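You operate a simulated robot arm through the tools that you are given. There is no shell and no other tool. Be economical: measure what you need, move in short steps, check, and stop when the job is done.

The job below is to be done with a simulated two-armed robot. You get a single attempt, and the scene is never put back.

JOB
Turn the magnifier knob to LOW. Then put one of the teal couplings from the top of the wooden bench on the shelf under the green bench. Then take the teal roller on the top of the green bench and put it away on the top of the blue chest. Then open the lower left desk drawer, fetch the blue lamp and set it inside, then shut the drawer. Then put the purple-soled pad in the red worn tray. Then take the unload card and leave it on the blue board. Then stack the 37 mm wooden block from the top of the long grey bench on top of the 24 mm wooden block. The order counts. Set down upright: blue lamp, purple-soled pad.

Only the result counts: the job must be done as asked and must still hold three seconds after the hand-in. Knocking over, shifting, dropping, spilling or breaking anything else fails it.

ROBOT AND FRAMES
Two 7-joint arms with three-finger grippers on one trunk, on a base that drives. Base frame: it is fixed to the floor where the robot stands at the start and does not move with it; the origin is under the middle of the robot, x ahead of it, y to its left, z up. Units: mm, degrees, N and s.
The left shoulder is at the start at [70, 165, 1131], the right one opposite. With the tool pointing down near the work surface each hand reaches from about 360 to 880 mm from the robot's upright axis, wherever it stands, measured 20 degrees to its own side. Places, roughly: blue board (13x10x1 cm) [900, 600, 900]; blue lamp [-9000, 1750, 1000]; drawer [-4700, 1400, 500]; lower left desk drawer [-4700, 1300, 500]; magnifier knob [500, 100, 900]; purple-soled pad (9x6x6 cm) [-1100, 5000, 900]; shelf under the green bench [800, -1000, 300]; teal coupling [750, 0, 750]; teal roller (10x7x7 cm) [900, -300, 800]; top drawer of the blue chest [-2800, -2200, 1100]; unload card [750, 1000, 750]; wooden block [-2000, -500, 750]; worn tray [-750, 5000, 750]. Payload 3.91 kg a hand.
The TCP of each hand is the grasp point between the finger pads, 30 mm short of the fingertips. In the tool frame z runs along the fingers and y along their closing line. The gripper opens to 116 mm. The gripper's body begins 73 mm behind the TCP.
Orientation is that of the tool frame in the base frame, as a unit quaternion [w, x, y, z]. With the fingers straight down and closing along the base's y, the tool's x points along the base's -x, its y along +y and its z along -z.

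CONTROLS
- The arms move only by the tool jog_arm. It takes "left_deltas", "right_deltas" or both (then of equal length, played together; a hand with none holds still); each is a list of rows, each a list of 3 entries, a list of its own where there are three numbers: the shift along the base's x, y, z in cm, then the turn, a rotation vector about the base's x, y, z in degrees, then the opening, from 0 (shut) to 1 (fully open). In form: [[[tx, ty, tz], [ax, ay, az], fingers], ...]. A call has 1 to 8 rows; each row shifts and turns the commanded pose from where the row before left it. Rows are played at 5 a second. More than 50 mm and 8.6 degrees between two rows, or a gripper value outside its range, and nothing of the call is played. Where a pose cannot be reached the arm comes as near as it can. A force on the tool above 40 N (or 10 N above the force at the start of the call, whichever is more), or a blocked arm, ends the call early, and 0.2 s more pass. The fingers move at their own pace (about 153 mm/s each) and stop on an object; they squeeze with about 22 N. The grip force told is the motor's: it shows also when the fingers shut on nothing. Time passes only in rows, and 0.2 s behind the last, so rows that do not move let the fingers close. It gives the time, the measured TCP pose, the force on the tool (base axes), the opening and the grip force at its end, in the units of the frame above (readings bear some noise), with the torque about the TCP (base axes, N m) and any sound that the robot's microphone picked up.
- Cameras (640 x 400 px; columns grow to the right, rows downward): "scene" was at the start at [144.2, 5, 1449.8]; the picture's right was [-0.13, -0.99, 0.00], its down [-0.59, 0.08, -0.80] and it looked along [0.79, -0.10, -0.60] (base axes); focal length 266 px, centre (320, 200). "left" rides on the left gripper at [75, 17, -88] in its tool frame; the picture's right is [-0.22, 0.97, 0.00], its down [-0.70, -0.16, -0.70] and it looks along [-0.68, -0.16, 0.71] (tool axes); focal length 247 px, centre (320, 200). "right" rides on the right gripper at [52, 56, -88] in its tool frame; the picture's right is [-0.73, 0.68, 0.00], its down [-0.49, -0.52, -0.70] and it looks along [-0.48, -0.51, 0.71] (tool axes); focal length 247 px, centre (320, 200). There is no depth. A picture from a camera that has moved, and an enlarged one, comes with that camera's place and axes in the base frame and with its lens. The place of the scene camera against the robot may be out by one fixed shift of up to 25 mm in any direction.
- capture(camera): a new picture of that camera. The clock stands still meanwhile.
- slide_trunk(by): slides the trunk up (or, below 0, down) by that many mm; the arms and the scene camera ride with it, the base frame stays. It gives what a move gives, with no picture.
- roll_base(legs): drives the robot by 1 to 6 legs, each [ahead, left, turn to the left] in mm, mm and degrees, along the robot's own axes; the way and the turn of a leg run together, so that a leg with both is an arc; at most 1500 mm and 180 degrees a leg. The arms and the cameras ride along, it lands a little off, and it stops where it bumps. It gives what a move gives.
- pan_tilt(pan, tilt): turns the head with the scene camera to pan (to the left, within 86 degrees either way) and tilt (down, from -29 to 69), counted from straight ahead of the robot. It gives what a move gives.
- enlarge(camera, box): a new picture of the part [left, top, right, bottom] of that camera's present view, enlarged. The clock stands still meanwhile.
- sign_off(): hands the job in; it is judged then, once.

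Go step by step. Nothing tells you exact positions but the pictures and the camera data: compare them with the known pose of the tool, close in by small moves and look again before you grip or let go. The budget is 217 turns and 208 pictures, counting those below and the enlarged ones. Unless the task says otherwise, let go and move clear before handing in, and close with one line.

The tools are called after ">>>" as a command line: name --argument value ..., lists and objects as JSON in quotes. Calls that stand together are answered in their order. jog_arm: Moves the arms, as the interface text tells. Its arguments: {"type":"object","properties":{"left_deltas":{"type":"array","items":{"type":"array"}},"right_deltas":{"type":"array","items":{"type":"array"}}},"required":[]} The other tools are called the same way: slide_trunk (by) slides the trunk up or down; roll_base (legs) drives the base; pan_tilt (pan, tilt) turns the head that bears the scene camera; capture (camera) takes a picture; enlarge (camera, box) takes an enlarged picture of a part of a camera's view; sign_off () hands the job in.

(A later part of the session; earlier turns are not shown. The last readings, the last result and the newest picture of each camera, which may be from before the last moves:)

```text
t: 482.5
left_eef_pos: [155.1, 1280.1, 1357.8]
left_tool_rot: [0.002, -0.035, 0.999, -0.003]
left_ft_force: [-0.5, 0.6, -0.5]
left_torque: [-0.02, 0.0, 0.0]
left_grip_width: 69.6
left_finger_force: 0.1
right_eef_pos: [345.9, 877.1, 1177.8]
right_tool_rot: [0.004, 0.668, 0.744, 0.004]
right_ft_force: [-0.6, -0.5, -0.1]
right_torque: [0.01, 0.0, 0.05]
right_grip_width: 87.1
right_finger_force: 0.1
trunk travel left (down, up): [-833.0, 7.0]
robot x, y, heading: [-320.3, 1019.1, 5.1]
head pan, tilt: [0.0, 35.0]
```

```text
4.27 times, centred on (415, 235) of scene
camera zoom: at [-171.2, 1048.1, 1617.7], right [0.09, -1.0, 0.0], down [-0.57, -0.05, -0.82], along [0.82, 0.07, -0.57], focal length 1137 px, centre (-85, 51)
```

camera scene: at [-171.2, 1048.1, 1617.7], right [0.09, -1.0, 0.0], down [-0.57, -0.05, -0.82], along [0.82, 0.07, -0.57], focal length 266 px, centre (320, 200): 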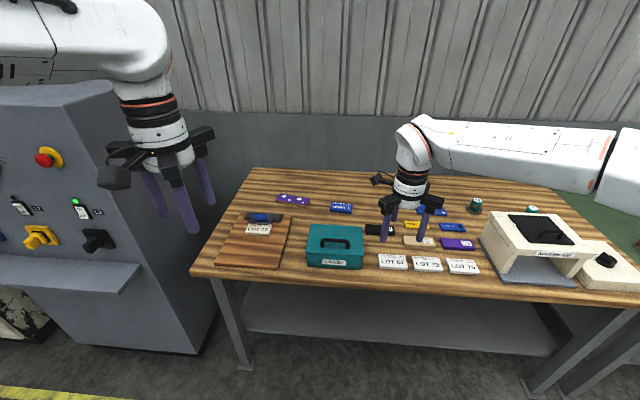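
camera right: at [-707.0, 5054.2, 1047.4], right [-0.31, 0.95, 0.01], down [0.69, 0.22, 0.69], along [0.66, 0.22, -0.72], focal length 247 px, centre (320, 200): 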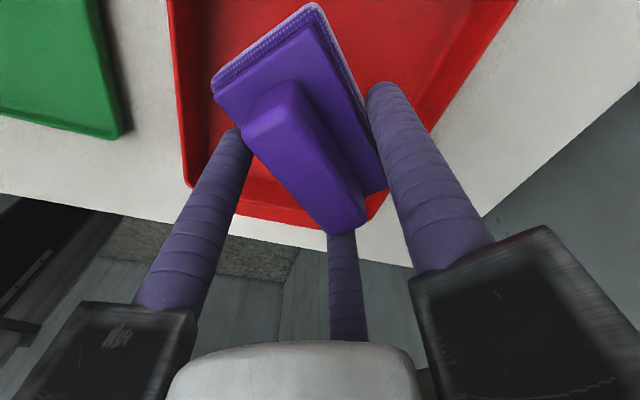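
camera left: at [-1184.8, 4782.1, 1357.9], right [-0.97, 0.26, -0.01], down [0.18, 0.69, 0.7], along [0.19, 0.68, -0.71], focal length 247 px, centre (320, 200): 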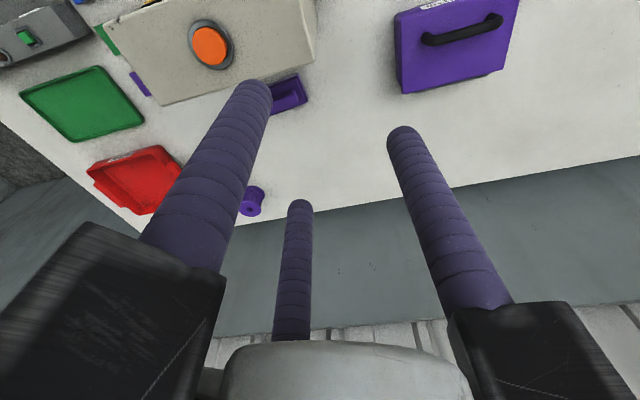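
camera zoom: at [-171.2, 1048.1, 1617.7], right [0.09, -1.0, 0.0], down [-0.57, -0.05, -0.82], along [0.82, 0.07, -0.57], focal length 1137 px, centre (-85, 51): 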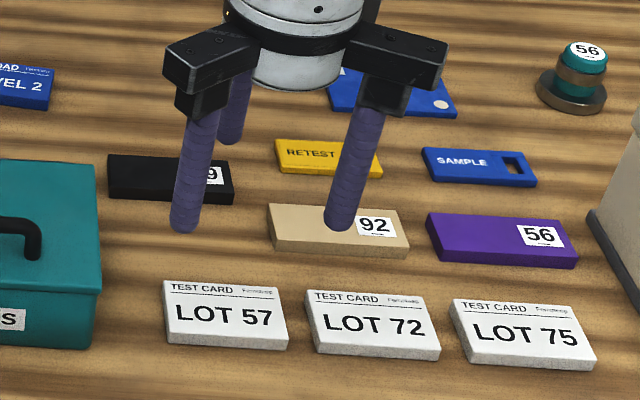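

The unload card is the blue "UNLOAD LEVEL 2" card near (841, 1032), and the blue board lies near (860, 605). I'll use the left hand, turned so that one finger is on the near side and two on the far side.

>>> jog_arm --left_deltas '[[[0, 0, 0], [0, 0, -7.7], 0.75], [[0, 0, 0], [0, 0, -7.7], 0.75], [[0, 0, 0], [0, 0, -7.7], 0.75], [[0, 0, 0], [0, 0, -7.7], 0.75], [[0, 0, 0], [0, 0, -7.6], 0.75]]' --right_deltas '[[[-4, -1, 2], [0, 0, 0], 0.75], [[-4, -1, 2], [0, 0, 0], 0.75], [[-4, -1, 2], [0, 0, 0], 0.75], [[-4, -1, 2], [0, 0, 0], 0.75], [[-4, -1, 2], [0, 0, 0], 0.75]]'

>>> slide_trunk --by -130

>>> roll_base --legs '[[0, -190, -5], [370, 0, 0]]'

```text
t: 483.7
left_eef_pos: [150.9, 1280.1, 1359.0]
left_tool_rot: [0.001, 0.297, 0.955, -0.004]
left_ft_force: [-0.1, -0.4, 0.0]
left_torque: [0.01, -0.07, -0.01]
left_grip_width: 86.9
left_finger_force: 0.0
right_eef_pos: [143.1, 825.3, 1272.6]
right_tool_rot: [0.004, 0.668, 0.744, 0.005]
right_ft_force: [-0.2, -0.6, 0.7]
right_torque: [-0.03, -0.08, 0.02]
right_grip_width: 86.9
right_finger_force: 0.0
trunk travel left (down, up): [-833.0, 7.0]
robot x, y, heading: [-316.2, 1018.8, 5.1]
head pan, tilt: [0.0, 35.0]
```

```text
t: 485.3
left_eef_pos: [154.2, 1281.0, 1228.3]
left_tool_rot: [0.002, 0.296, 0.955, -0.004]
left_ft_force: [0.6, 0.0, -0.7]
left_torque: [0.0, 0.01, -0.01]
left_grip_width: 87.0
left_finger_force: 0.1
right_eef_pos: [147.6, 826.8, 1141.6]
right_tool_rot: [0.004, 0.669, 0.744, 0.005]
right_ft_force: [-0.3, -0.7, -0.8]
right_torque: [0.01, -0.07, 0.0]
right_grip_width: 87.0
right_finger_force: 0.0
trunk travel left (down, up): [-703.0, 137.0]
robot x, y, heading: [-315.0, 1017.5, 5.0]
head pan, tilt: [0.0, 35.0]
```

```text
t: 488.8
left_eef_pos: [554.8, 1062.3, 1229.1]
left_tool_rot: [0.001, 0.33, 0.944, -0.004]
left_ft_force: [0.1, 0.0, -0.4]
left_torque: [0.0, -0.01, 0.01]
left_grip_width: 86.9
left_finger_force: 0.1
right_eef_pos: [515.0, 609.6, 1142.6]
right_tool_rot: [0.004, 0.695, 0.719, 0.003]
right_ft_force: [0.0, 0.8, 0.7]
right_torque: [-0.02, -0.05, 0.02]
right_grip_width: 86.9
right_finger_force: 0.1
trunk travel left (down, up): [-703.0, 137.0]
robot x, y, heading: [68.3, 834.9, 1.0]
head pan, tilt: [0.0, 35.0]
```

>>> jog_arm --left_deltas '[[[3.5, -0.5, -3.5], [0, 0, 4], 0.75], [[3.5, -0.5, -3.5], [0, 0, 0], 0.75], [[3.5, -0.5, -3.5], [0, 0, 0], 0.75], [[3.5, -0.5, -3.5], [0, 0, 0], 0.75], [[3.5, -0.5, -3], [0, 0, 0], 0.75], [[3.5, -0.5, -3], [0, 0, 0], 0.75], [[3.8, 0, -2], [0, 0, 0], 0.75], [[3.8, 0, -1], [0, 0, 0], 0.75]]'

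>>> capture --camera "left"

```text
t: 490.6
left_eef_pos: [845.4, 1032.3, 996.9]
left_tool_rot: [0.0, 0.298, 0.955, -0.004]
left_ft_force: [0.6, -0.4, 0.2]
left_torque: [0.03, 0.07, -0.01]
left_grip_width: 87.1
left_finger_force: 0.1
right_eef_pos: [518.5, 610.1, 1141.4]
right_tool_rot: [0.003, 0.695, 0.719, 0.005]
right_ft_force: [1.2, 0.3, -0.3]
right_torque: [-0.01, 0.03, 0.01]
right_grip_width: 87.0
right_finger_force: 0.1
trunk travel left (down, up): [-703.0, 137.0]
robot x, y, heading: [66.5, 834.1, 0.6]
head pan, tilt: [0.0, 35.0]
```

```text
35 pictures are left
camera left: at [793.2, 1090.4, 1087.0], right [0.74, 0.68, -0.01], down [0.49, -0.52, 0.7], along [0.47, -0.52, -0.71], focal length 247 px, centre (320, 200)
```

left: 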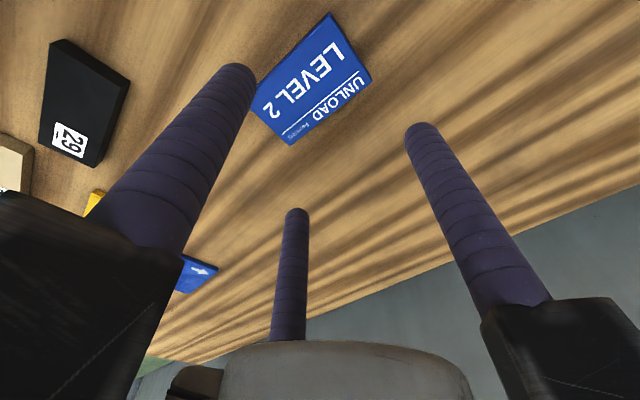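

>>> jog_arm --left_deltas '[[[0.1, -0.7, -3.5], [0, 0, 0], 0.88], [[0, 0, -3], [0, 0, 0], 0.88], [[0, 0, -1.5], [0, 0, 0], 0.88], [[0, 0, 0], [0, 0, 0], 0.88]]'

>>> capture --camera "left"

```text
t: 491.6
left_eef_pos: [841.9, 1024.7, 918.4]
left_tool_rot: [0.0, 0.297, 0.955, -0.004]
left_ft_force: [0.2, 0.4, 0.2]
left_torque: [0.0, -0.01, 0.04]
left_grip_width: 102.1
left_finger_force: 0.0
right_eef_pos: [516.1, 609.8, 1141.7]
right_tool_rot: [0.003, 0.695, 0.719, 0.004]
right_ft_force: [0.2, 0.6, -0.1]
right_torque: [-0.01, -0.01, 0.0]
right_grip_width: 86.9
right_finger_force: 0.1
trunk travel left (down, up): [-703.0, 137.0]
robot x, y, heading: [66.5, 834.2, 0.9]
head pan, tilt: [0.0, 35.0]
```

```text
34 pictures are left
camera left: at [790.6, 1082.6, 1008.2], right [0.74, 0.68, -0.01], down [0.48, -0.52, 0.7], along [0.47, -0.52, -0.71], focal length 247 px, centre (320, 200)
```

left: 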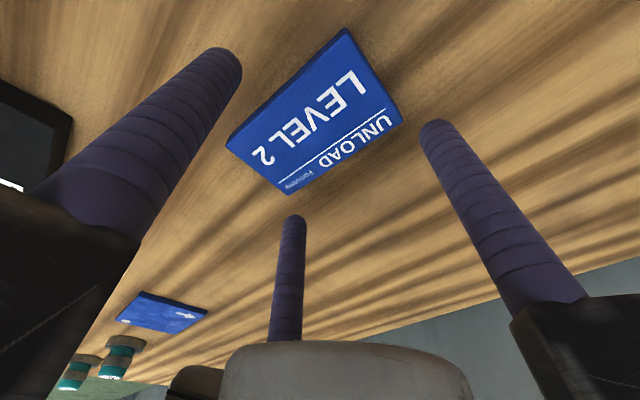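

>>> jog_arm --left_deltas '[[[0.3, 0, -1.2], [0, 0, 0], 0.88], [[0, 0, -0.5], [0, 0, 0], 0.88], [[0, 0, 0], [0, 0, 0], 0.88]]'

```text
t: 492.4
left_eef_pos: [845.6, 1025.0, 902.6]
left_tool_rot: [0.0, 0.297, 0.955, -0.004]
left_ft_force: [-0.4, -0.2, 0.2]
left_torque: [0.01, -0.01, -0.03]
left_grip_width: 102.0
left_finger_force: 0.0
right_eef_pos: [515.3, 610.2, 1142.2]
right_tool_rot: [0.004, 0.695, 0.719, 0.004]
right_ft_force: [-0.2, -0.2, -0.8]
right_torque: [-0.01, -0.01, -0.03]
right_grip_width: 87.1
right_finger_force: 0.1
trunk travel left (down, up): [-703.0, 137.0]
robot x, y, heading: [68.7, 834.3, 0.7]
head pan, tilt: [0.0, 35.0]
```

>>> jog_arm --left_deltas '[[[0, 0, -0.4], [0, 0, 0], 0.88], [[0, 0, 0], [0, 0, 0], 0.88]]'

```text
t: 493.0
left_eef_pos: [844.7, 1025.2, 896.6]
left_tool_rot: [0.0, 0.297, 0.955, -0.003]
left_ft_force: [0.2, -0.9, -0.2]
left_torque: [-0.02, 0.0, 0.02]
left_grip_width: 102.3
left_finger_force: 0.1
right_eef_pos: [515.6, 609.6, 1142.5]
right_tool_rot: [0.004, 0.695, 0.719, 0.004]
right_ft_force: [-1.1, -0.7, 0.3]
right_torque: [0.01, -0.02, 0.01]
right_grip_width: 86.9
right_finger_force: 0.1
trunk travel left (down, up): [-703.0, 137.0]
robot x, y, heading: [65.6, 835.7, 0.7]
head pan, tilt: [0.0, 35.0]
```

>>> jog_arm --left_deltas '[[[0, 0, -0.2], [0, 0, 0], 0.88], [[0, 0, 0], [0, 0, 0], 0.7], [[0, 0, 0], [0, 0, 0], 0.5], [[0, 0, 0], [0, 0, 0], 0.3], [[0, 0, 0], [0, 0, 0], 0.2]]'

>>> capture --camera "left"

```text
t: 494.2
left_eef_pos: [845.5, 1026.4, 896.1]
left_tool_rot: [0.001, 0.297, 0.955, -0.003]
left_ft_force: [0.6, -0.4, 3.9]
left_torque: [0.05, -0.02, 0.04]
left_grip_width: 23.0
left_finger_force: 0.1
right_eef_pos: [514.7, 610.5, 1141.8]
right_tool_rot: [0.003, 0.694, 0.719, 0.005]
right_ft_force: [0.5, 0.0, 0.6]
right_torque: [-0.03, 0.03, -0.02]
right_grip_width: 87.2
right_finger_force: 0.0
trunk travel left (down, up): [-703.0, 137.0]
robot x, y, heading: [65.7, 835.8, 0.9]
head pan, tilt: [0.0, 35.0]
```

```text
33 pictures are left
camera left: at [793.5, 1083.3, 986.3], right [0.74, 0.68, -0.01], down [0.48, -0.52, 0.7], along [0.47, -0.52, -0.71], focal length 247 px, centre (320, 200)
```

left: 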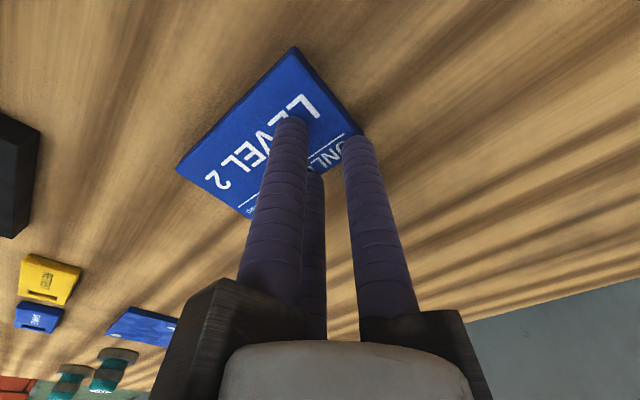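

The tips were above the card, so the bench is lower than I thought. I'll reopen, rise a bit and re-measure.

>>> jog_arm --left_deltas '[[[0, 0, 1.5], [0, 0, 0], 0.3], [[0, 0, 0], [0, 0, 0], 0.7], [[0, 0, 0], [0, 0, 0], 0.88], [[0, 0, 0], [0, 0, 0], 0.88]]'

>>> capture --camera "left"

```text
t: 495.2
left_eef_pos: [846.0, 1027.4, 909.8]
left_tool_rot: [0.0, 0.297, 0.955, -0.003]
left_ft_force: [0.4, 0.0, 0.4]
left_torque: [0.03, -0.01, -0.01]
left_grip_width: 102.4
left_finger_force: 0.1
right_eef_pos: [515.3, 610.6, 1142.1]
right_tool_rot: [0.004, 0.695, 0.719, 0.004]
right_ft_force: [-0.2, 0.3, 0.0]
right_torque: [0.04, -0.01, 0.02]
right_grip_width: 86.8
right_finger_force: 0.0
trunk travel left (down, up): [-703.0, 137.0]
robot x, y, heading: [68.7, 839.7, 0.9]
head pan, tilt: [0.0, 35.0]
```

```text
32 pictures are left
camera left: at [794.0, 1084.7, 1000.3], right [0.74, 0.68, -0.01], down [0.48, -0.52, 0.7], along [0.47, -0.52, -0.71], focal length 247 px, centre (320, 200)
```

left: 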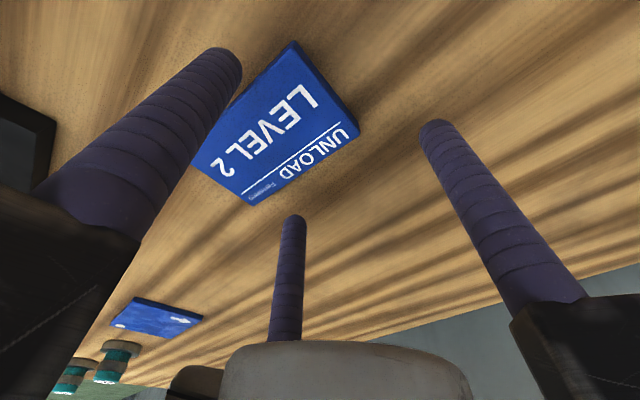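

>>> jog_arm --left_deltas '[[[-0.7, -2.9, 0], [0, 0, 0], 0.92], [[0, 0, -1.5], [0, 0, 0], 0.92], [[0, 0, -0.9], [0, 0, 0], 0.92], [[0, 0, 0], [0, 0, 0], 0.92]]'

>>> capture --camera "left"

```text
t: 496.2
left_eef_pos: [838.5, 996.3, 885.0]
left_tool_rot: [0.001, 0.297, 0.955, -0.004]
left_ft_force: [0.8, 0.0, 0.1]
left_torque: [-0.02, -0.01, -0.02]
left_grip_width: 106.6
left_finger_force: 0.0
right_eef_pos: [516.2, 609.6, 1141.1]
right_tool_rot: [0.004, 0.695, 0.719, 0.005]
right_ft_force: [-0.6, -0.3, -0.3]
right_torque: [0.02, -0.01, 0.0]
right_grip_width: 86.9
right_finger_force: 0.2
trunk travel left (down, up): [-703.0, 137.0]
robot x, y, heading: [66.4, 838.3, 0.9]
head pan, tilt: [0.0, 35.0]
```

```text
31 pictures are left
camera left: at [787.6, 1054.4, 974.6], right [0.74, 0.68, -0.01], down [0.48, -0.52, 0.7], along [0.47, -0.52, -0.71], focal length 247 px, centre (320, 200)
```

left: 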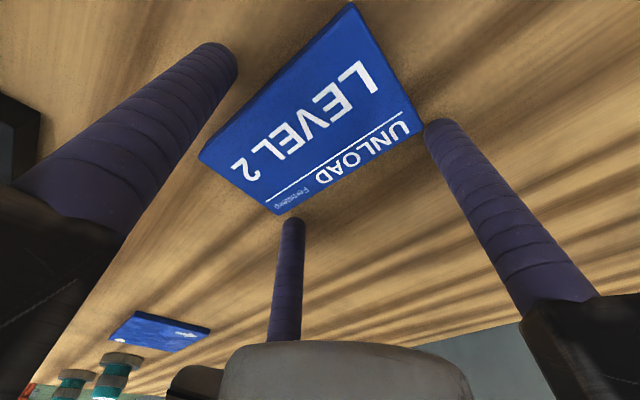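

>>> jog_arm --left_deltas '[[[0, 0, -0.3], [0, 0, 0], 0.92], [[0, 0, 0], [0, 0, 0], 0.75], [[0, 0, 0], [0, 0, 0], 0.6], [[0, 0, 0], [0, 0, 0], 0.3], [[0, 0, 0], [0, 0, 0], 0]]'

>>> capture --camera "left"

```text
t: 497.4
left_eef_pos: [839.4, 997.0, 881.3]
left_tool_rot: [0.001, 0.298, 0.955, -0.005]
left_ft_force: [-0.4, -0.6, 0.5]
left_torque: [-0.01, 0.03, -0.03]
left_grip_width: 84.2
left_finger_force: 21.8
right_eef_pos: [515.4, 611.1, 1141.6]
right_tool_rot: [0.004, 0.694, 0.72, 0.005]
right_ft_force: [-0.7, 0.0, -0.8]
right_torque: [0.01, -0.01, -0.02]
right_grip_width: 86.9
right_finger_force: 0.0
trunk travel left (down, up): [-703.0, 137.0]
robot x, y, heading: [68.4, 835.8, 0.8]
head pan, tilt: [0.0, 35.0]
```

```text
30 pictures are left
camera left: at [787.7, 1054.5, 972.4], right [0.74, 0.68, -0.01], down [0.48, -0.52, 0.7], along [0.47, -0.52, -0.71], focal length 247 px, centre (320, 200)
```

left: 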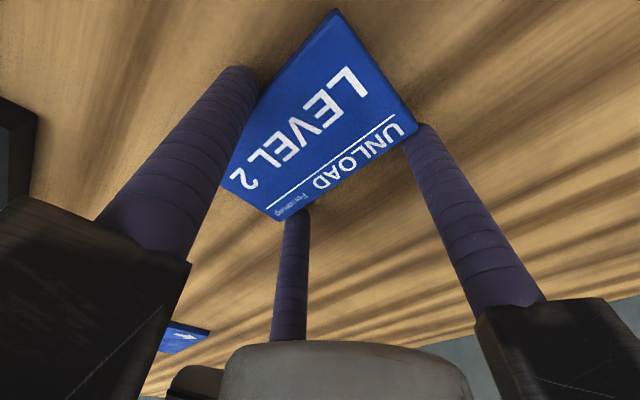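

The card is gripped. I'll lift it and move over to the blue board.

>>> jog_arm --left_deltas '[[[0, 0, 0.8], [0, 0, 0], 0], [[0, 0, 2.5], [0, 0, 0], 0], [[0, 0, 4], [0, 0, 0], 0], [[0, 0, 4], [0, 0, 0], 0], [[0, 0, 4], [0, 0, 0], 0]]'

>>> roll_base --legs '[[0, -370, -1]]'

>>> capture --camera "left"

>>> pan_tilt --pan 5 --tilt 42

>>> capture --camera "scene"

```text
t: 498.6
left_eef_pos: [840.2, 996.8, 1039.8]
left_tool_rot: [0.001, 0.298, 0.955, -0.004]
left_ft_force: [0.1, 0.4, -0.7]
left_torque: [0.0, -0.01, 0.02]
left_grip_width: 84.2
left_finger_force: 21.8
right_eef_pos: [515.0, 609.7, 1142.6]
right_tool_rot: [0.004, 0.695, 0.719, 0.005]
right_ft_force: [-0.3, 0.3, 0.1]
right_torque: [-0.03, 0.0, -0.02]
right_grip_width: 87.1
right_finger_force: 0.1
trunk travel left (down, up): [-703.0, 137.0]
robot x, y, heading: [72.2, 832.0, 0.7]
head pan, tilt: [0.0, 35.0]
```

```text
t: 501.0
left_eef_pos: [845.1, 611.1, 1037.8]
left_tool_rot: [0.0, 0.31, 0.951, -0.004]
left_ft_force: [0.3, 0.6, -0.8]
left_torque: [-0.05, -0.04, 0.0]
left_grip_width: 84.0
left_finger_force: 22.1
right_eef_pos: [508.9, 233.2, 1140.9]
right_tool_rot: [0.004, 0.705, 0.709, 0.004]
right_ft_force: [0.3, 0.0, -0.5]
right_torque: [0.0, 0.0, 0.01]
right_grip_width: 87.0
right_finger_force: 0.1
trunk travel left (down, up): [-703.0, 137.0]
robot x, y, heading: [65.3, 475.8, -0.9]
head pan, tilt: [0.0, 35.0]
```

```text
29 pictures are left
camera left: at [795.6, 669.9, 1129.5], right [0.76, 0.65, -0.01], down [0.47, -0.53, 0.7], along [0.46, -0.54, -0.71], focal length 247 px, centre (320, 200)
```

left: 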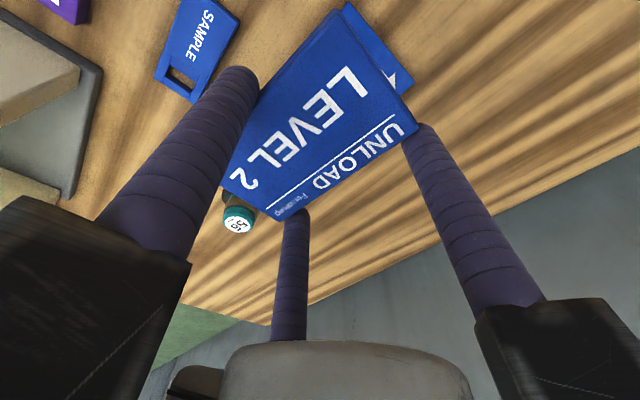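

```text
t: 501.6
left_eef_pos: [846.2, 609.1, 1038.8]
left_tool_rot: [0.001, 0.311, 0.95, -0.004]
left_ft_force: [-0.4, 0.4, -0.5]
left_torque: [-0.03, -0.01, 0.02]
left_grip_width: 84.2
left_finger_force: 22.4
right_eef_pos: [508.0, 232.1, 1141.3]
right_tool_rot: [0.004, 0.704, 0.71, 0.005]
right_ft_force: [0.1, 0.3, -0.1]
right_torque: [0.0, 0.0, 0.03]
right_grip_width: 87.0
right_finger_force: 0.1
trunk travel left (down, up): [-703.0, 137.0]
robot x, y, heading: [64.4, 469.8, -0.8]
head pan, tilt: [5.0, 42.0]
```

```text
28 pictures are left
camera scene: at [210.0, 493.6, 1477.2], right [0.07, -1.0, 0.0], down [-0.67, -0.05, -0.74], along [0.74, 0.05, -0.67], focal length 266 px, centre (320, 200)
```

scene: 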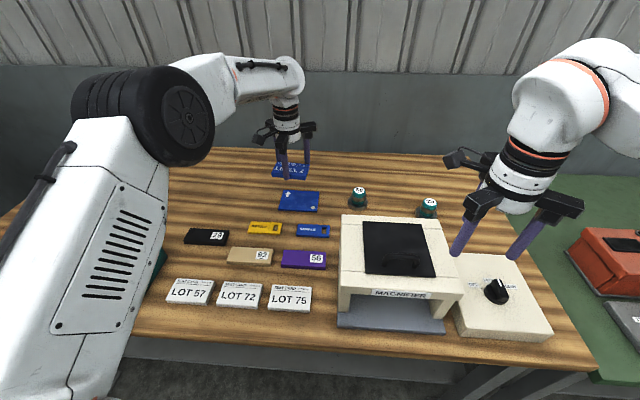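

The board is centred near (880, 594). I'll move the card over it and lower.

>>> jog_arm --left_deltas '[[[2.4, -0.9, -3], [0, 0, 3], 0], [[2.4, -0.9, -3], [0, 0, 2], 0], [[0, 0, -4], [0, 0, 0], 0], [[0, 0, 0], [0, 0, 0], 0]]'

>>> capture --camera "left"

>>> enlarge --camera "scene" --box '[230, 110, 360, 240]'

```text
t: 502.6
left_eef_pos: [891.9, 592.6, 938.2]
left_tool_rot: [0.0, 0.269, 0.963, -0.003]
left_ft_force: [-0.1, 0.6, -1.2]
left_torque: [0.02, 0.0, 0.02]
left_grip_width: 84.0
left_finger_force: 21.8
right_eef_pos: [509.9, 232.4, 1141.3]
right_tool_rot: [0.003, 0.704, 0.71, 0.005]
right_ft_force: [0.3, 0.1, 0.4]
right_torque: [0.02, 0.02, 0.03]
right_grip_width: 87.0
right_finger_force: 0.1
trunk travel left (down, up): [-703.0, 137.0]
robot x, y, heading: [72.2, 472.5, -0.6]
head pan, tilt: [5.0, 42.0]
```

```text
27 pictures are left
camera left: at [835.8, 646.1, 1029.1], right [0.7, 0.72, -0.01], down [0.51, -0.49, 0.7], along [0.5, -0.49, -0.71], focal length 247 px, centre (320, 200)
```

left: 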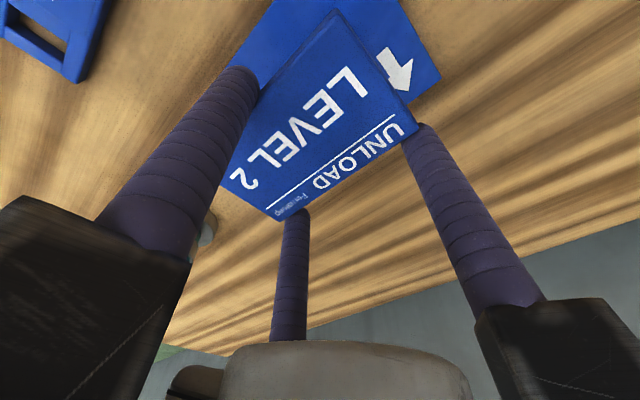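

```text
3.08 times, centred on (295, 175) of scene
camera zoom: at [210.1, 493.8, 1477.2], right [0.07, -1.0, 0.0], down [-0.67, -0.05, -0.74], along [0.74, 0.05, -0.67], focal length 820 px, centre (397, 277)
```

zoom: 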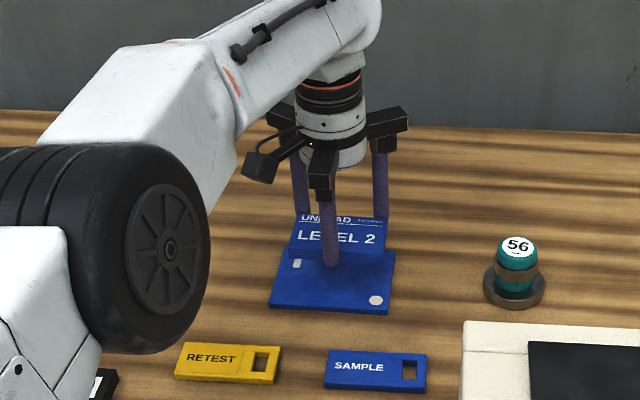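

>>> jog_arm --left_deltas '[[[0, 0, -2.5], [0, 0, 0], 0], [[0, 0, -1.2], [0, 0, 0], 0], [[0, 0, -0.4], [0, 0, 0], 0], [[0, 0, 0], [0, 0, 0], 0]]'

```text
t: 503.6
left_eef_pos: [892.4, 592.0, 897.3]
left_tool_rot: [0.0, 0.269, 0.963, -0.003]
left_ft_force: [0.4, 0.0, -1.0]
left_torque: [0.01, 0.0, 0.0]
left_grip_width: 84.0
left_finger_force: 22.2
right_eef_pos: [509.6, 233.5, 1142.3]
right_tool_rot: [0.004, 0.704, 0.71, 0.004]
right_ft_force: [0.3, 0.0, 0.2]
right_torque: [0.0, 0.0, 0.02]
right_grip_width: 86.9
right_finger_force: 0.1
trunk travel left (down, up): [-703.0, 137.0]
robot x, y, heading: [69.4, 474.8, -0.7]
head pan, tilt: [5.0, 42.0]
```

>>> jog_arm --left_deltas '[[[0, 0, -0.4], [0, 0, 0], 0], [[0, 0, -0.2], [0, 0, 0], 0], [[0, 0, 0], [0, 0, 0], 0]]'

>>> enlarge --camera "scene" --box '[230, 110, 360, 240]'

```text
t: 504.4
left_eef_pos: [893.7, 592.6, 892.8]
left_tool_rot: [0.001, 0.268, 0.963, -0.004]
left_ft_force: [-1.4, 0.5, -0.8]
left_torque: [0.0, -0.04, 0.01]
left_grip_width: 84.2
left_finger_force: 22.1
right_eef_pos: [509.9, 234.1, 1141.7]
right_tool_rot: [0.005, 0.704, 0.71, 0.003]
right_ft_force: [-0.5, 0.0, 1.0]
right_torque: [0.02, -0.01, -0.03]
right_grip_width: 87.2
right_finger_force: 0.0
trunk travel left (down, up): [-703.0, 137.0]
robot x, y, heading: [69.0, 470.7, -0.9]
head pan, tilt: [5.0, 42.0]
```

```text
3.08 times, centred on (295, 175) of scene
camera zoom: at [209.9, 494.3, 1477.2], right [0.07, -1.0, 0.0], down [-0.67, -0.05, -0.74], along [0.74, 0.05, -0.67], focal length 820 px, centre (397, 277)
```

zoom: 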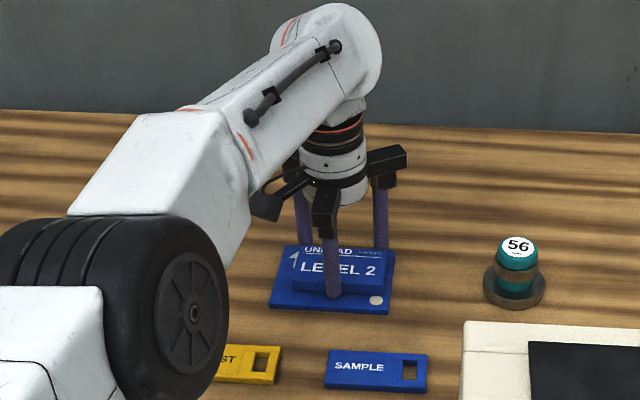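

>>> jog_arm --left_deltas '[[[0, 0, -0.3], [0, 0, 0], 0], [[0, 0, -0.2], [0, 0, 0], 0], [[0, 0, 0], [0, 0, 0], 0]]'

```text
t: 505.2
left_eef_pos: [893.4, 592.3, 891.5]
left_tool_rot: [0.003, 0.269, 0.963, -0.003]
left_ft_force: [1.0, 0.1, 13.1]
left_torque: [-0.02, 0.42, -0.01]
left_grip_width: 84.4
left_finger_force: 22.3
right_eef_pos: [507.4, 232.2, 1141.7]
right_tool_rot: [0.004, 0.705, 0.709, 0.005]
right_ft_force: [-0.1, -0.4, 0.0]
right_torque: [0.01, 0.02, 0.05]
right_grip_width: 86.9
right_finger_force: 0.1
trunk travel left (down, up): [-703.0, 137.0]
robot x, y, heading: [69.3, 472.0, -1.0]
head pan, tilt: [5.0, 42.0]
```

Contact. I'll release and rise.

>>> jog_arm --left_deltas '[[[0, 0, 0.1], [0, 0, 0], 0.8], [[0, 0, 0], [0, 0, 0], 0.92], [[0, 0, 0.5], [0, 0, 0], 0.92], [[0, 0, 3], [0, 0, 0], 0.92], [[0, 0, 4.5], [0, 0, 0], 0.92], [[0, 0, 4.5], [0, 0, 0], 0.92], [[0, 0, 4.5], [0, 0, 0], 0.92]]'

>>> enlarge --camera "scene" --box '[230, 110, 360, 240]'

```text
t: 506.8
left_eef_pos: [884.4, 603.0, 1057.7]
left_tool_rot: [0.0, 0.269, 0.963, -0.005]
left_ft_force: [-0.4, -0.4, 0.9]
left_torque: [0.03, 0.01, 0.02]
left_grip_width: 107.0
left_finger_force: 0.0
left hand out of reach, approached as far as the arm can: row 7
right_eef_pos: [508.2, 234.9, 1141.8]
right_tool_rot: [0.004, 0.704, 0.71, 0.004]
right_ft_force: [0.1, 0.6, -0.5]
right_torque: [-0.03, -0.03, 0.0]
right_grip_width: 87.0
right_finger_force: 0.0
trunk travel left (down, up): [-703.0, 137.0]
robot x, y, heading: [71.1, 472.8, -1.0]
head pan, tilt: [5.0, 42.0]
```

```text
3.08 times, centred on (295, 175) of scene
camera zoom: at [209.1, 494.8, 1477.2], right [0.07, -1.0, 0.0], down [-0.67, -0.05, -0.74], along [0.74, 0.05, -0.67], focal length 820 px, centre (397, 277)
```

zoom: 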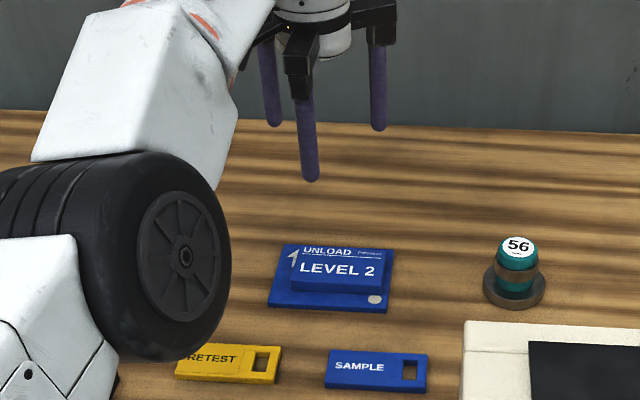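

The card lies on the blue board. Last is the block stacking on the long grey bench; I'll go to its +y end.

>>> jog_arm --left_deltas '[[[-4.5, 0, 1], [0, 0, 0], 0.8], [[-4.5, 0, 1], [0, 0, 0], 0.8], [[-4.5, 0, 1], [0, 0, 0], 0.8], [[-4.5, 0, 2], [0, 0, 0], 0.8], [[-4.5, 0, 2], [0, 0, 0], 0.8], [[-4.5, 0, 2], [0, 0, 0], 0.8]]'

>>> roll_base --legs '[[-700, 0, 0], [-1150, 0, 0], [0, -200, 0], [0, 0, -90]]'

>>> pan_tilt --pan 0 --tilt 40

>>> capture --camera "scene"

```text
t: 508.2
left_eef_pos: [866.8, 582.2, 1134.2]
left_tool_rot: [0.0, 0.269, 0.963, -0.005]
left_ft_force: [-0.9, -0.8, 0.1]
left_torque: [0.02, 0.03, 0.0]
left_grip_width: 92.9
left_finger_force: 0.0
left hand out of reach, approached as far as the arm can: row 1, 2, 3, 4, 5, 6
right_eef_pos: [507.8, 233.9, 1140.9]
right_tool_rot: [0.003, 0.704, 0.71, 0.004]
right_ft_force: [0.6, -0.3, -0.3]
right_torque: [0.01, -0.02, 0.02]
right_grip_width: 87.1
right_finger_force: 0.1
trunk travel left (down, up): [-703.0, 137.0]
robot x, y, heading: [73.6, 469.3, -1.1]
head pan, tilt: [5.0, 42.0]
```

```text
t: 522.5
left_eef_pos: [-1639.4, -509.6, 1133.3]
left_tool_rot: [-0.004, 0.861, 0.508, -0.003]
left_ft_force: [-0.4, 0.0, -0.2]
left_torque: [0.0, -0.01, -0.02]
left_grip_width: 92.5
left_finger_force: 0.0
right_eef_pos: [-2004.0, -166.2, 1141.8]
right_tool_rot: [0.006, 1.0, 0.024, 0.0]
right_ft_force: [0.0, 0.8, -0.8]
right_torque: [0.02, 0.0, -0.01]
right_grip_width: 87.0
right_finger_force: 0.0
trunk travel left (down, up): [-703.0, 137.0]
robot x, y, heading: [-1781.4, 280.3, -88.4]
head pan, tilt: [5.0, 42.0]
```

```text
t: 523.2
left_eef_pos: [-1640.2, -509.8, 1132.5]
left_tool_rot: [-0.004, 0.861, 0.508, -0.002]
left_ft_force: [0.0, -0.5, 0.2]
left_torque: [0.0, 0.01, 0.03]
left_grip_width: 92.7
left_finger_force: 0.1
right_eef_pos: [-2002.5, -166.4, 1141.4]
right_tool_rot: [0.006, 1.0, 0.024, 0.0]
right_ft_force: [0.3, 0.0, -0.4]
right_torque: [0.0, -0.02, 0.01]
right_grip_width: 87.0
right_finger_force: 0.1
trunk travel left (down, up): [-703.0, 137.0]
robot x, y, heading: [-1782.2, 284.6, -88.5]
head pan, tilt: [0.0, 40.0]
```

```text
23 pictures are left
camera scene: at [-1770.8, 164.6, 1480.1], right [-1.0, -0.03, 0.0], down [-0.02, 0.64, -0.77], along [0.02, -0.77, -0.64], focal length 266 px, centre (320, 200)
```

scene: 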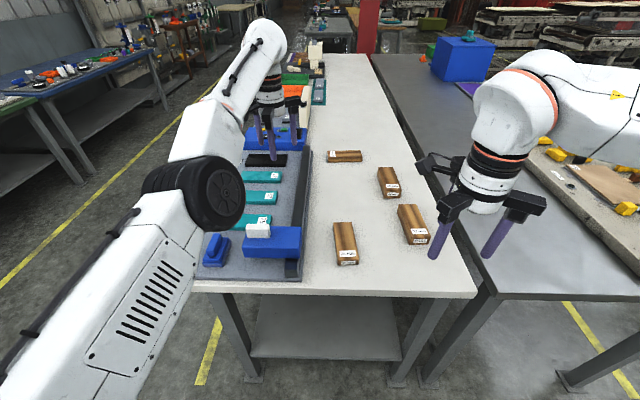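

>>> enlarge --camera "scene" --box '[310, 140, 450, 275]'

```text
2.96 times, centred on (380, 208) of scene
camera zoom: at [-1770.8, 164.6, 1480.1], right [-1.0, -0.03, 0.0], down [-0.02, 0.64, -0.77], along [0.02, -0.77, -0.64], focal length 790 px, centre (142, 178)
```

zoom: 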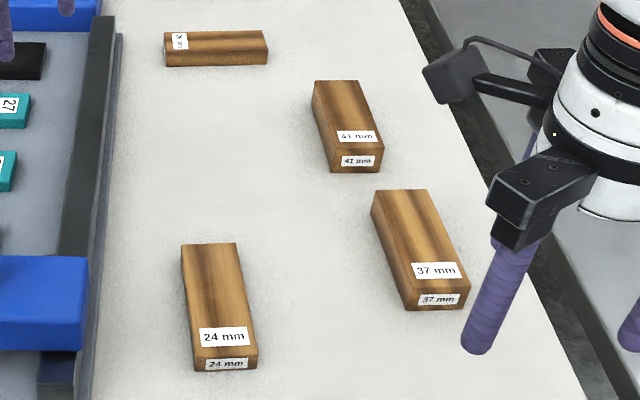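

The 37 mm block is near (−2049, −446) and the 24 mm block near (−1831, −373), nearly parallel. I'll bring the right hand over the 37 mm block.

>>> jog_arm --right_deltas '[[[-0.4, -4, -1], [0, 0, 8], 0.8], [[-0.4, -4, -1], [0, 0, 8], 0.8], [[-0.4, -4, -2], [0, 0, 8], 0.8], [[-0.5, -4, -2], [0, 0, 7], 0.8], [[-0.5, -4, -2], [0, 0, 0], 0.8], [[-0.5, -4, -2], [0, 0, 0], 0.85], [[-0.5, -4, -2], [0, 0, 0], 0.9]]'

>>> capture --camera "right"

```text
t: 524.8
left_eef_pos: [-1640.4, -511.9, 1129.8]
left_tool_rot: [-0.004, 0.861, 0.508, -0.003]
left_ft_force: [0.1, 0.1, -0.6]
left_torque: [0.06, -0.02, 0.0]
left_grip_width: 92.8
left_finger_force: 0.1
right_eef_pos: [-2038.1, -446.7, 1017.9]
right_tool_rot: [0.005, 0.957, 0.289, 0.002]
right_ft_force: [1.0, -0.5, -0.5]
right_torque: [0.04, 0.04, 0.01]
right_grip_width: 104.4
right_finger_force: 0.0
trunk travel left (down, up): [-703.0, 137.0]
robot x, y, heading: [-1783.0, 284.9, -88.8]
head pan, tilt: [0.0, 40.0]
```

```text
21 pictures are left
camera right: at [-1964.3, -464.5, 1106.1], right [-0.23, -0.97, 0.01], down [-0.7, 0.17, 0.69], along [-0.68, 0.16, -0.72], focal length 247 px, centre (320, 200)
```

right: 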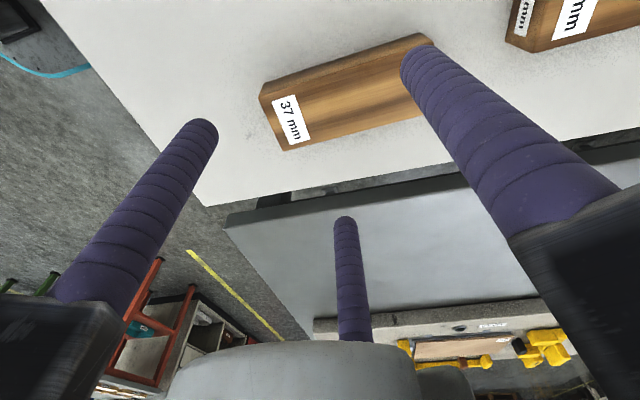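

>>> jog_arm --right_deltas '[[[-1.0, -1.9, -3.5], [0, 0, 0], 0.92], [[0, 0, -3.5], [0, 0, 0], 0.92], [[0, 0, 0], [0, 0, 0], 0.92]]'

>>> capture --camera "right"

```text
t: 525.6
left_eef_pos: [-1639.9, -508.8, 1134.1]
left_tool_rot: [-0.002, 0.861, 0.508, -0.003]
left_ft_force: [-0.1, 0.8, 0.5]
left_torque: [0.0, 0.02, 0.02]
left_grip_width: 92.9
left_finger_force: 0.1
right_eef_pos: [-2046.5, -461.9, 951.4]
right_tool_rot: [0.006, 0.957, 0.289, 0.001]
right_ft_force: [0.1, 0.1, 0.2]
right_torque: [-0.03, -0.01, -0.01]
right_grip_width: 106.5
right_finger_force: 0.1
trunk travel left (down, up): [-703.0, 137.0]
robot x, y, heading: [-1779.9, 283.2, -88.9]
head pan, tilt: [0.0, 40.0]
```

```text
20 pictures are left
camera right: at [-1973.6, -479.2, 1040.6], right [-0.23, -0.97, 0.01], down [-0.7, 0.17, 0.69], along [-0.68, 0.15, -0.72], focal length 247 px, centre (320, 200)
```

right: 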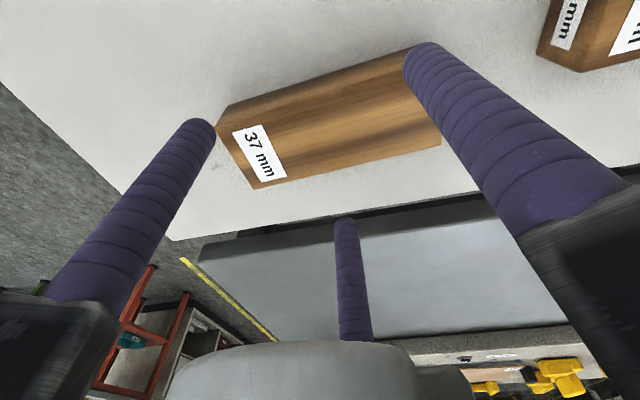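

The top of the block is at z≈886 and the bench at about 849; the block centre is (−2063, −472). I'll lower and grip.

>>> jog_arm --right_deltas '[[[-0.3, -0.9, -3], [0, 0, 0], 0.92], [[0, 0, -2.5], [0, 0, 0], 0.92], [[0, 0, -0.6], [0, 0, 0], 0.92], [[0, 0, 0], [0, 0, 0], 0.92]]'

>>> capture --camera "right"

```text
t: 526.6
left_eef_pos: [-1640.6, -510.1, 1133.0]
left_tool_rot: [-0.003, 0.861, 0.508, -0.004]
left_ft_force: [-0.3, -0.2, -0.1]
left_torque: [0.01, 0.02, -0.02]
left_grip_width: 92.8
left_finger_force: 0.1
right_eef_pos: [-2049.7, -473.4, 889.3]
right_tool_rot: [0.005, 0.957, 0.289, 0.002]
right_ft_force: [-0.1, 0.6, 0.3]
right_torque: [0.0, 0.03, -0.01]
right_grip_width: 106.4
right_finger_force: 0.1
trunk travel left (down, up): [-703.0, 137.0]
robot x, y, heading: [-1780.4, 284.0, -88.6]
head pan, tilt: [0.0, 40.0]
```

```text
19 pictures are left
camera right: at [-1976.8, -492.4, 978.8], right [-0.23, -0.97, 0.01], down [-0.7, 0.17, 0.69], along [-0.68, 0.15, -0.72], focal length 247 px, centre (320, 200)
```

right: 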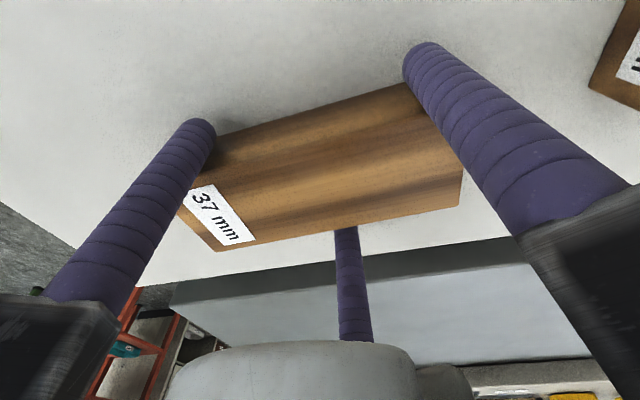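

>>> jog_arm --right_deltas '[[[0, 0, 0], [0, 0, 0], 0.8], [[0, 0, 0], [0, 0, 0], 0.65], [[0, 0, 0], [0, 0, 0], 0.4], [[0, 0, 0], [0, 0, 0], 0], [[0, 0, 0], [0, 0, 0], 0]]'

>>> capture --camera "right"

```text
t: 527.8
left_eef_pos: [-1639.2, -510.6, 1131.8]
left_tool_rot: [-0.003, 0.862, 0.507, -0.003]
left_ft_force: [0.0, -0.3, -1.0]
left_torque: [-0.01, -0.04, 0.02]
left_grip_width: 92.6
left_finger_force: 0.1
right_eef_pos: [-2049.9, -474.7, 890.8]
right_tool_rot: [0.005, 0.957, 0.29, 0.002]
right_ft_force: [0.5, 0.6, 0.4]
right_torque: [0.21, 0.01, -0.09]
right_grip_width: 85.0
right_finger_force: 21.5
trunk travel left (down, up): [-703.0, 137.0]
robot x, y, heading: [-1782.0, 282.9, -88.6]
head pan, tilt: [0.0, 40.0]
```

```text
18 pictures are left
camera right: at [-1976.6, -492.1, 979.1], right [-0.23, -0.97, 0.01], down [-0.7, 0.17, 0.69], along [-0.68, 0.15, -0.72], focal length 247 px, centre (320, 200)
```

right: 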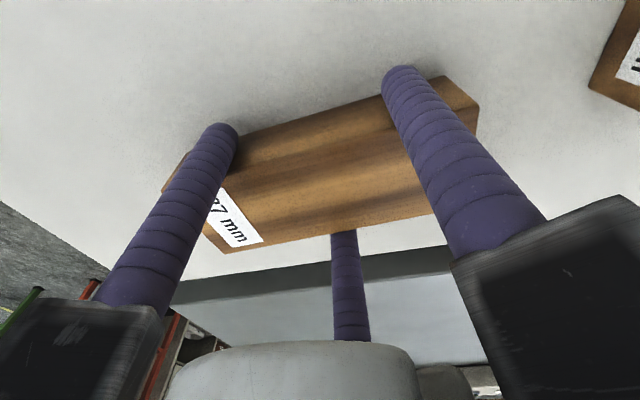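

Gripped. I'll lift it and roll across so that it comes over the 24 mm block.

>>> jog_arm --right_deltas '[[[0, 0, 0.8], [0, 0, 0], 0], [[0, 0, 2], [0, 0, 0], 0], [[0, 0, 4], [0, 0, 0], 0], [[0, 0, 4.5], [0, 0, 0], 0]]'

>>> roll_base --legs '[[-78, 213, 0]]'

>>> capture --camera "right"

>>> capture --camera "scene"

```text
t: 528.8
left_eef_pos: [-1639.0, -508.4, 1133.0]
left_tool_rot: [-0.002, 0.861, 0.508, -0.003]
left_ft_force: [-0.3, 0.6, 0.0]
left_torque: [0.0, 0.0, -0.02]
left_grip_width: 92.8
left_finger_force: 0.1
right_eef_pos: [-2048.8, -472.8, 1004.0]
right_tool_rot: [0.005, 0.957, 0.29, 0.002]
right_ft_force: [0.0, 0.1, -2.2]
right_torque: [-0.01, 0.01, 0.02]
right_grip_width: 84.6
right_finger_force: 22.2
trunk travel left (down, up): [-703.0, 137.0]
robot x, y, heading: [-1783.6, 283.1, -88.7]
head pan, tilt: [0.0, 40.0]
```

```text
t: 530.5
left_eef_pos: [-1426.3, -428.0, 1133.4]
left_tool_rot: [-0.003, 0.86, 0.51, -0.003]
left_ft_force: [-0.6, 0.4, -0.8]
left_torque: [-0.02, 0.0, -0.03]
left_grip_width: 92.8
left_finger_force: 0.1
right_eef_pos: [-1834.6, -393.8, 1002.1]
right_tool_rot: [0.006, 0.957, 0.291, 0.002]
right_ft_force: [-0.6, 0.0, -2.1]
right_torque: [0.0, -0.05, -0.01]
right_grip_width: 84.7
right_finger_force: 22.0
trunk travel left (down, up): [-703.0, 137.0]
robot x, y, heading: [-1572.2, 363.3, -88.3]
head pan, tilt: [0.0, 40.0]
```

```text
17 pictures are left
camera right: at [-1760.6, -410.5, 1091.6], right [-0.23, -0.97, 0.01], down [-0.7, 0.17, 0.69], along [-0.68, 0.15, -0.72], focal length 247 px, centre (320, 200)
```

right: 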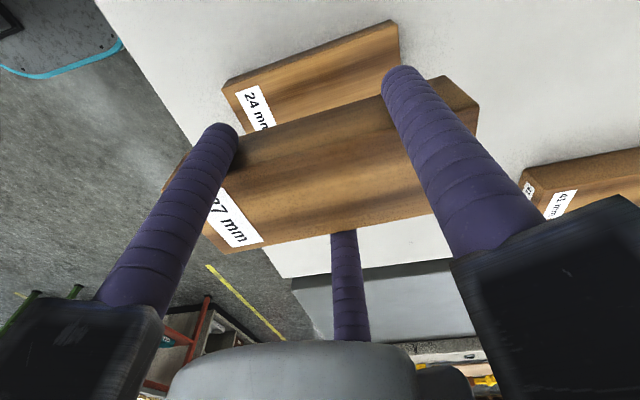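

```text
16 pictures are left
camera scene: at [-1557.9, 246.3, 1480.0], right [-1.0, -0.03, 0.0], down [-0.02, 0.64, -0.77], along [0.02, -0.77, -0.64], focal length 266 px, centre (320, 200)
```

scene: 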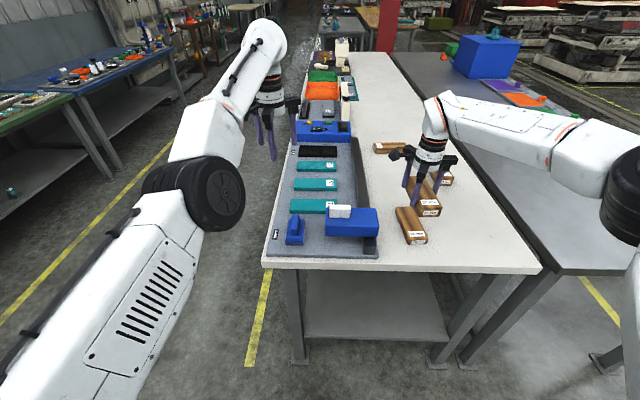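

The 24 mm block's centre is about (−1845, −393). I'll fine-align and lower.

>>> jog_arm --right_deltas '[[[0.35, -0.2, -3], [0, 0, 0.5], 0], [[0, 0, -3], [0, 0, 0], 0], [[0, 0, -1.2], [0, 0, 0], 0], [[0, 0, 0], [0, 0, 0], 0]]'

>>> capture --camera "right"

>>> enlarge --camera "scene" --box '[370, 120, 490, 260]'

```text
t: 531.5
left_eef_pos: [-1425.4, -428.2, 1132.6]
left_tool_rot: [-0.004, 0.86, 0.509, -0.003]
left_ft_force: [-0.9, -0.1, 0.0]
left_torque: [0.01, 0.0, -0.03]
left_grip_width: 92.8
left_finger_force: 0.1
right_eef_pos: [-1829.0, -398.4, 931.1]
right_tool_rot: [0.005, 0.955, 0.296, 0.003]
right_ft_force: [0.1, 0.6, -2.0]
right_torque: [0.02, -0.04, -0.01]
right_grip_width: 84.6
right_finger_force: 21.6
trunk travel left (down, up): [-703.0, 137.0]
robot x, y, heading: [-1569.3, 367.6, -88.7]
head pan, tilt: [0.0, 40.0]
```

```text
15 pictures are left
camera right: at [-1755.9, -414.1, 1019.8], right [-0.22, -0.98, 0.01], down [-0.7, 0.16, 0.69], along [-0.68, 0.15, -0.72], focal length 247 px, centre (320, 200)
```

right: 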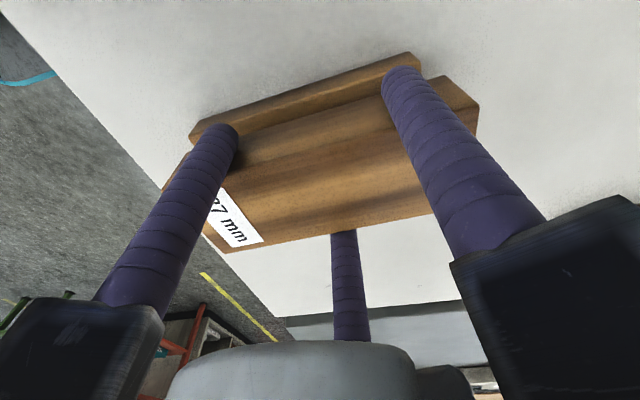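

```text
2.86 times, centred on (430, 190) of scene
camera zoom: at [-1557.8, 246.0, 1480.0], right [-1.0, -0.03, 0.0], down [-0.02, 0.64, -0.77], along [0.02, -0.77, -0.64], focal length 761 px, centre (6, 229)
```

zoom: 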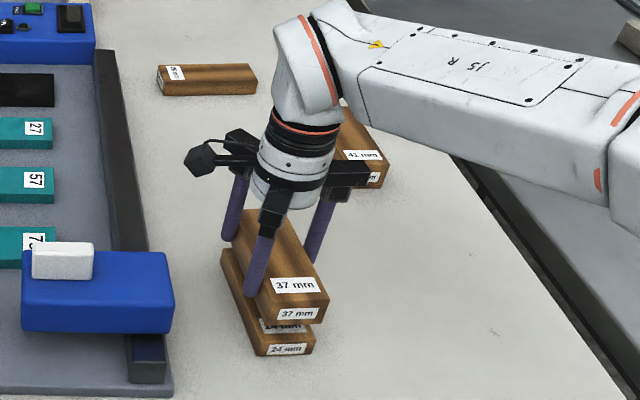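

>>> enlarge --camera "scene" --box '[440, 190, 490, 250]'

>>> enlarge --camera "right" --box '[150, 30, 500, 260]'

```text
6.67 times, centred on (465, 220) of scene
camera zoom: at [-1557.8, 246.0, 1480.0], right [-1.0, -0.03, 0.0], down [-0.02, 0.64, -0.77], along [0.02, -0.77, -0.64], focal length 1776 px, centre (-647, 67)
```

zoom: 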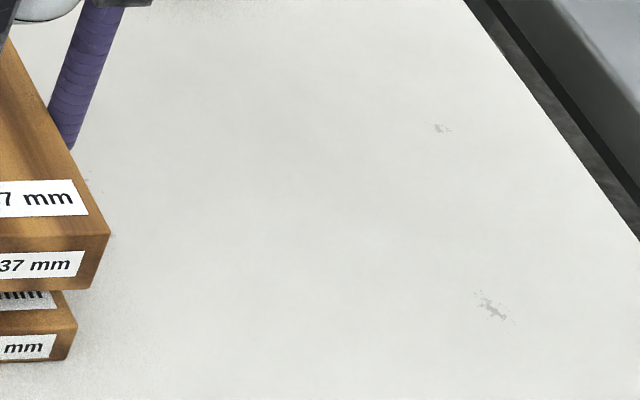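

```text
1.74 times, centred on (325, 145) of right
camera zoom: at [-1755.9, -414.1, 1019.8], right [-0.22, -0.98, 0.01], down [-0.7, 0.16, 0.69], along [-0.68, 0.15, -0.72], focal length 430 px, centre (311, 296)
```

zoom: 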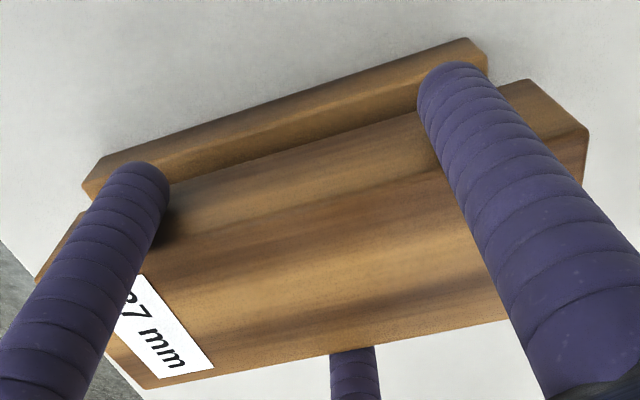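

Both views agree: the 37 mm block should move about +4 mm in x and +7.5 mm in y. I'll correct and lower.

>>> jog_arm --right_deltas '[[[0.4, 0.75, 0], [0, 0, 0], 0], [[0, 0, -0.8], [0, 0, 0], 0], [[0, 0, -0.4], [0, 0, 0], 0], [[0, 0, 0], [0, 0, 0], 0]]'

>>> enlarge --camera "scene" --box '[420, 180, 490, 250]'

```text
t: 532.5
left_eef_pos: [-1423.5, -426.8, 1133.1]
left_tool_rot: [-0.003, 0.86, 0.51, -0.002]
left_ft_force: [-0.4, -0.5, -0.6]
left_torque: [0.0, 0.0, 0.01]
left_grip_width: 92.8
left_finger_force: 0.0
right_eef_pos: [-1824.2, -388.1, 919.5]
right_tool_rot: [0.006, 0.955, 0.295, 0.002]
right_ft_force: [1.0, -0.4, -3.0]
right_torque: [0.0, -0.07, -0.01]
right_grip_width: 85.0
right_finger_force: 21.8
trunk travel left (down, up): [-703.0, 137.0]
robot x, y, heading: [-1571.6, 365.0, -88.4]
head pan, tilt: [0.0, 40.0]
```

```text
5.71 times, centred on (455, 215) of scene
camera zoom: at [-1557.5, 246.6, 1480.1], right [-1.0, -0.03, 0.0], down [-0.02, 0.64, -0.77], along [0.02, -0.77, -0.64], focal length 1523 px, centre (-451, 114)
```

zoom: 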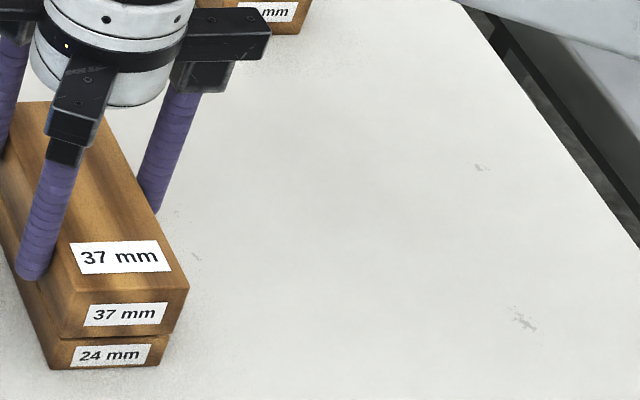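

>>> jog_arm --right_deltas '[[[0.25, 0, -0.2], [0, 0, 0], 0], [[0, 0, -0.3], [0, 0, 0], 0], [[0, 0, 0], [0, 0, 0], 0]]'

```text
t: 533.3
left_eef_pos: [-1424.8, -427.0, 1132.9]
left_tool_rot: [-0.003, 0.86, 0.51, -0.003]
left_ft_force: [-0.3, 0.3, 0.4]
left_torque: [0.01, 0.02, -0.01]
left_grip_width: 92.8
left_finger_force: 0.0
right_eef_pos: [-1823.0, -388.0, 915.2]
right_tool_rot: [0.006, 0.956, 0.295, 0.003]
right_ft_force: [-0.6, 0.3, 0.6]
right_torque: [0.19, 0.12, -0.01]
right_grip_width: 84.6
right_finger_force: 22.4
trunk travel left (down, up): [-703.0, 137.0]
robot x, y, heading: [-1568.5, 369.5, -88.2]
head pan, tilt: [0.0, 40.0]
```

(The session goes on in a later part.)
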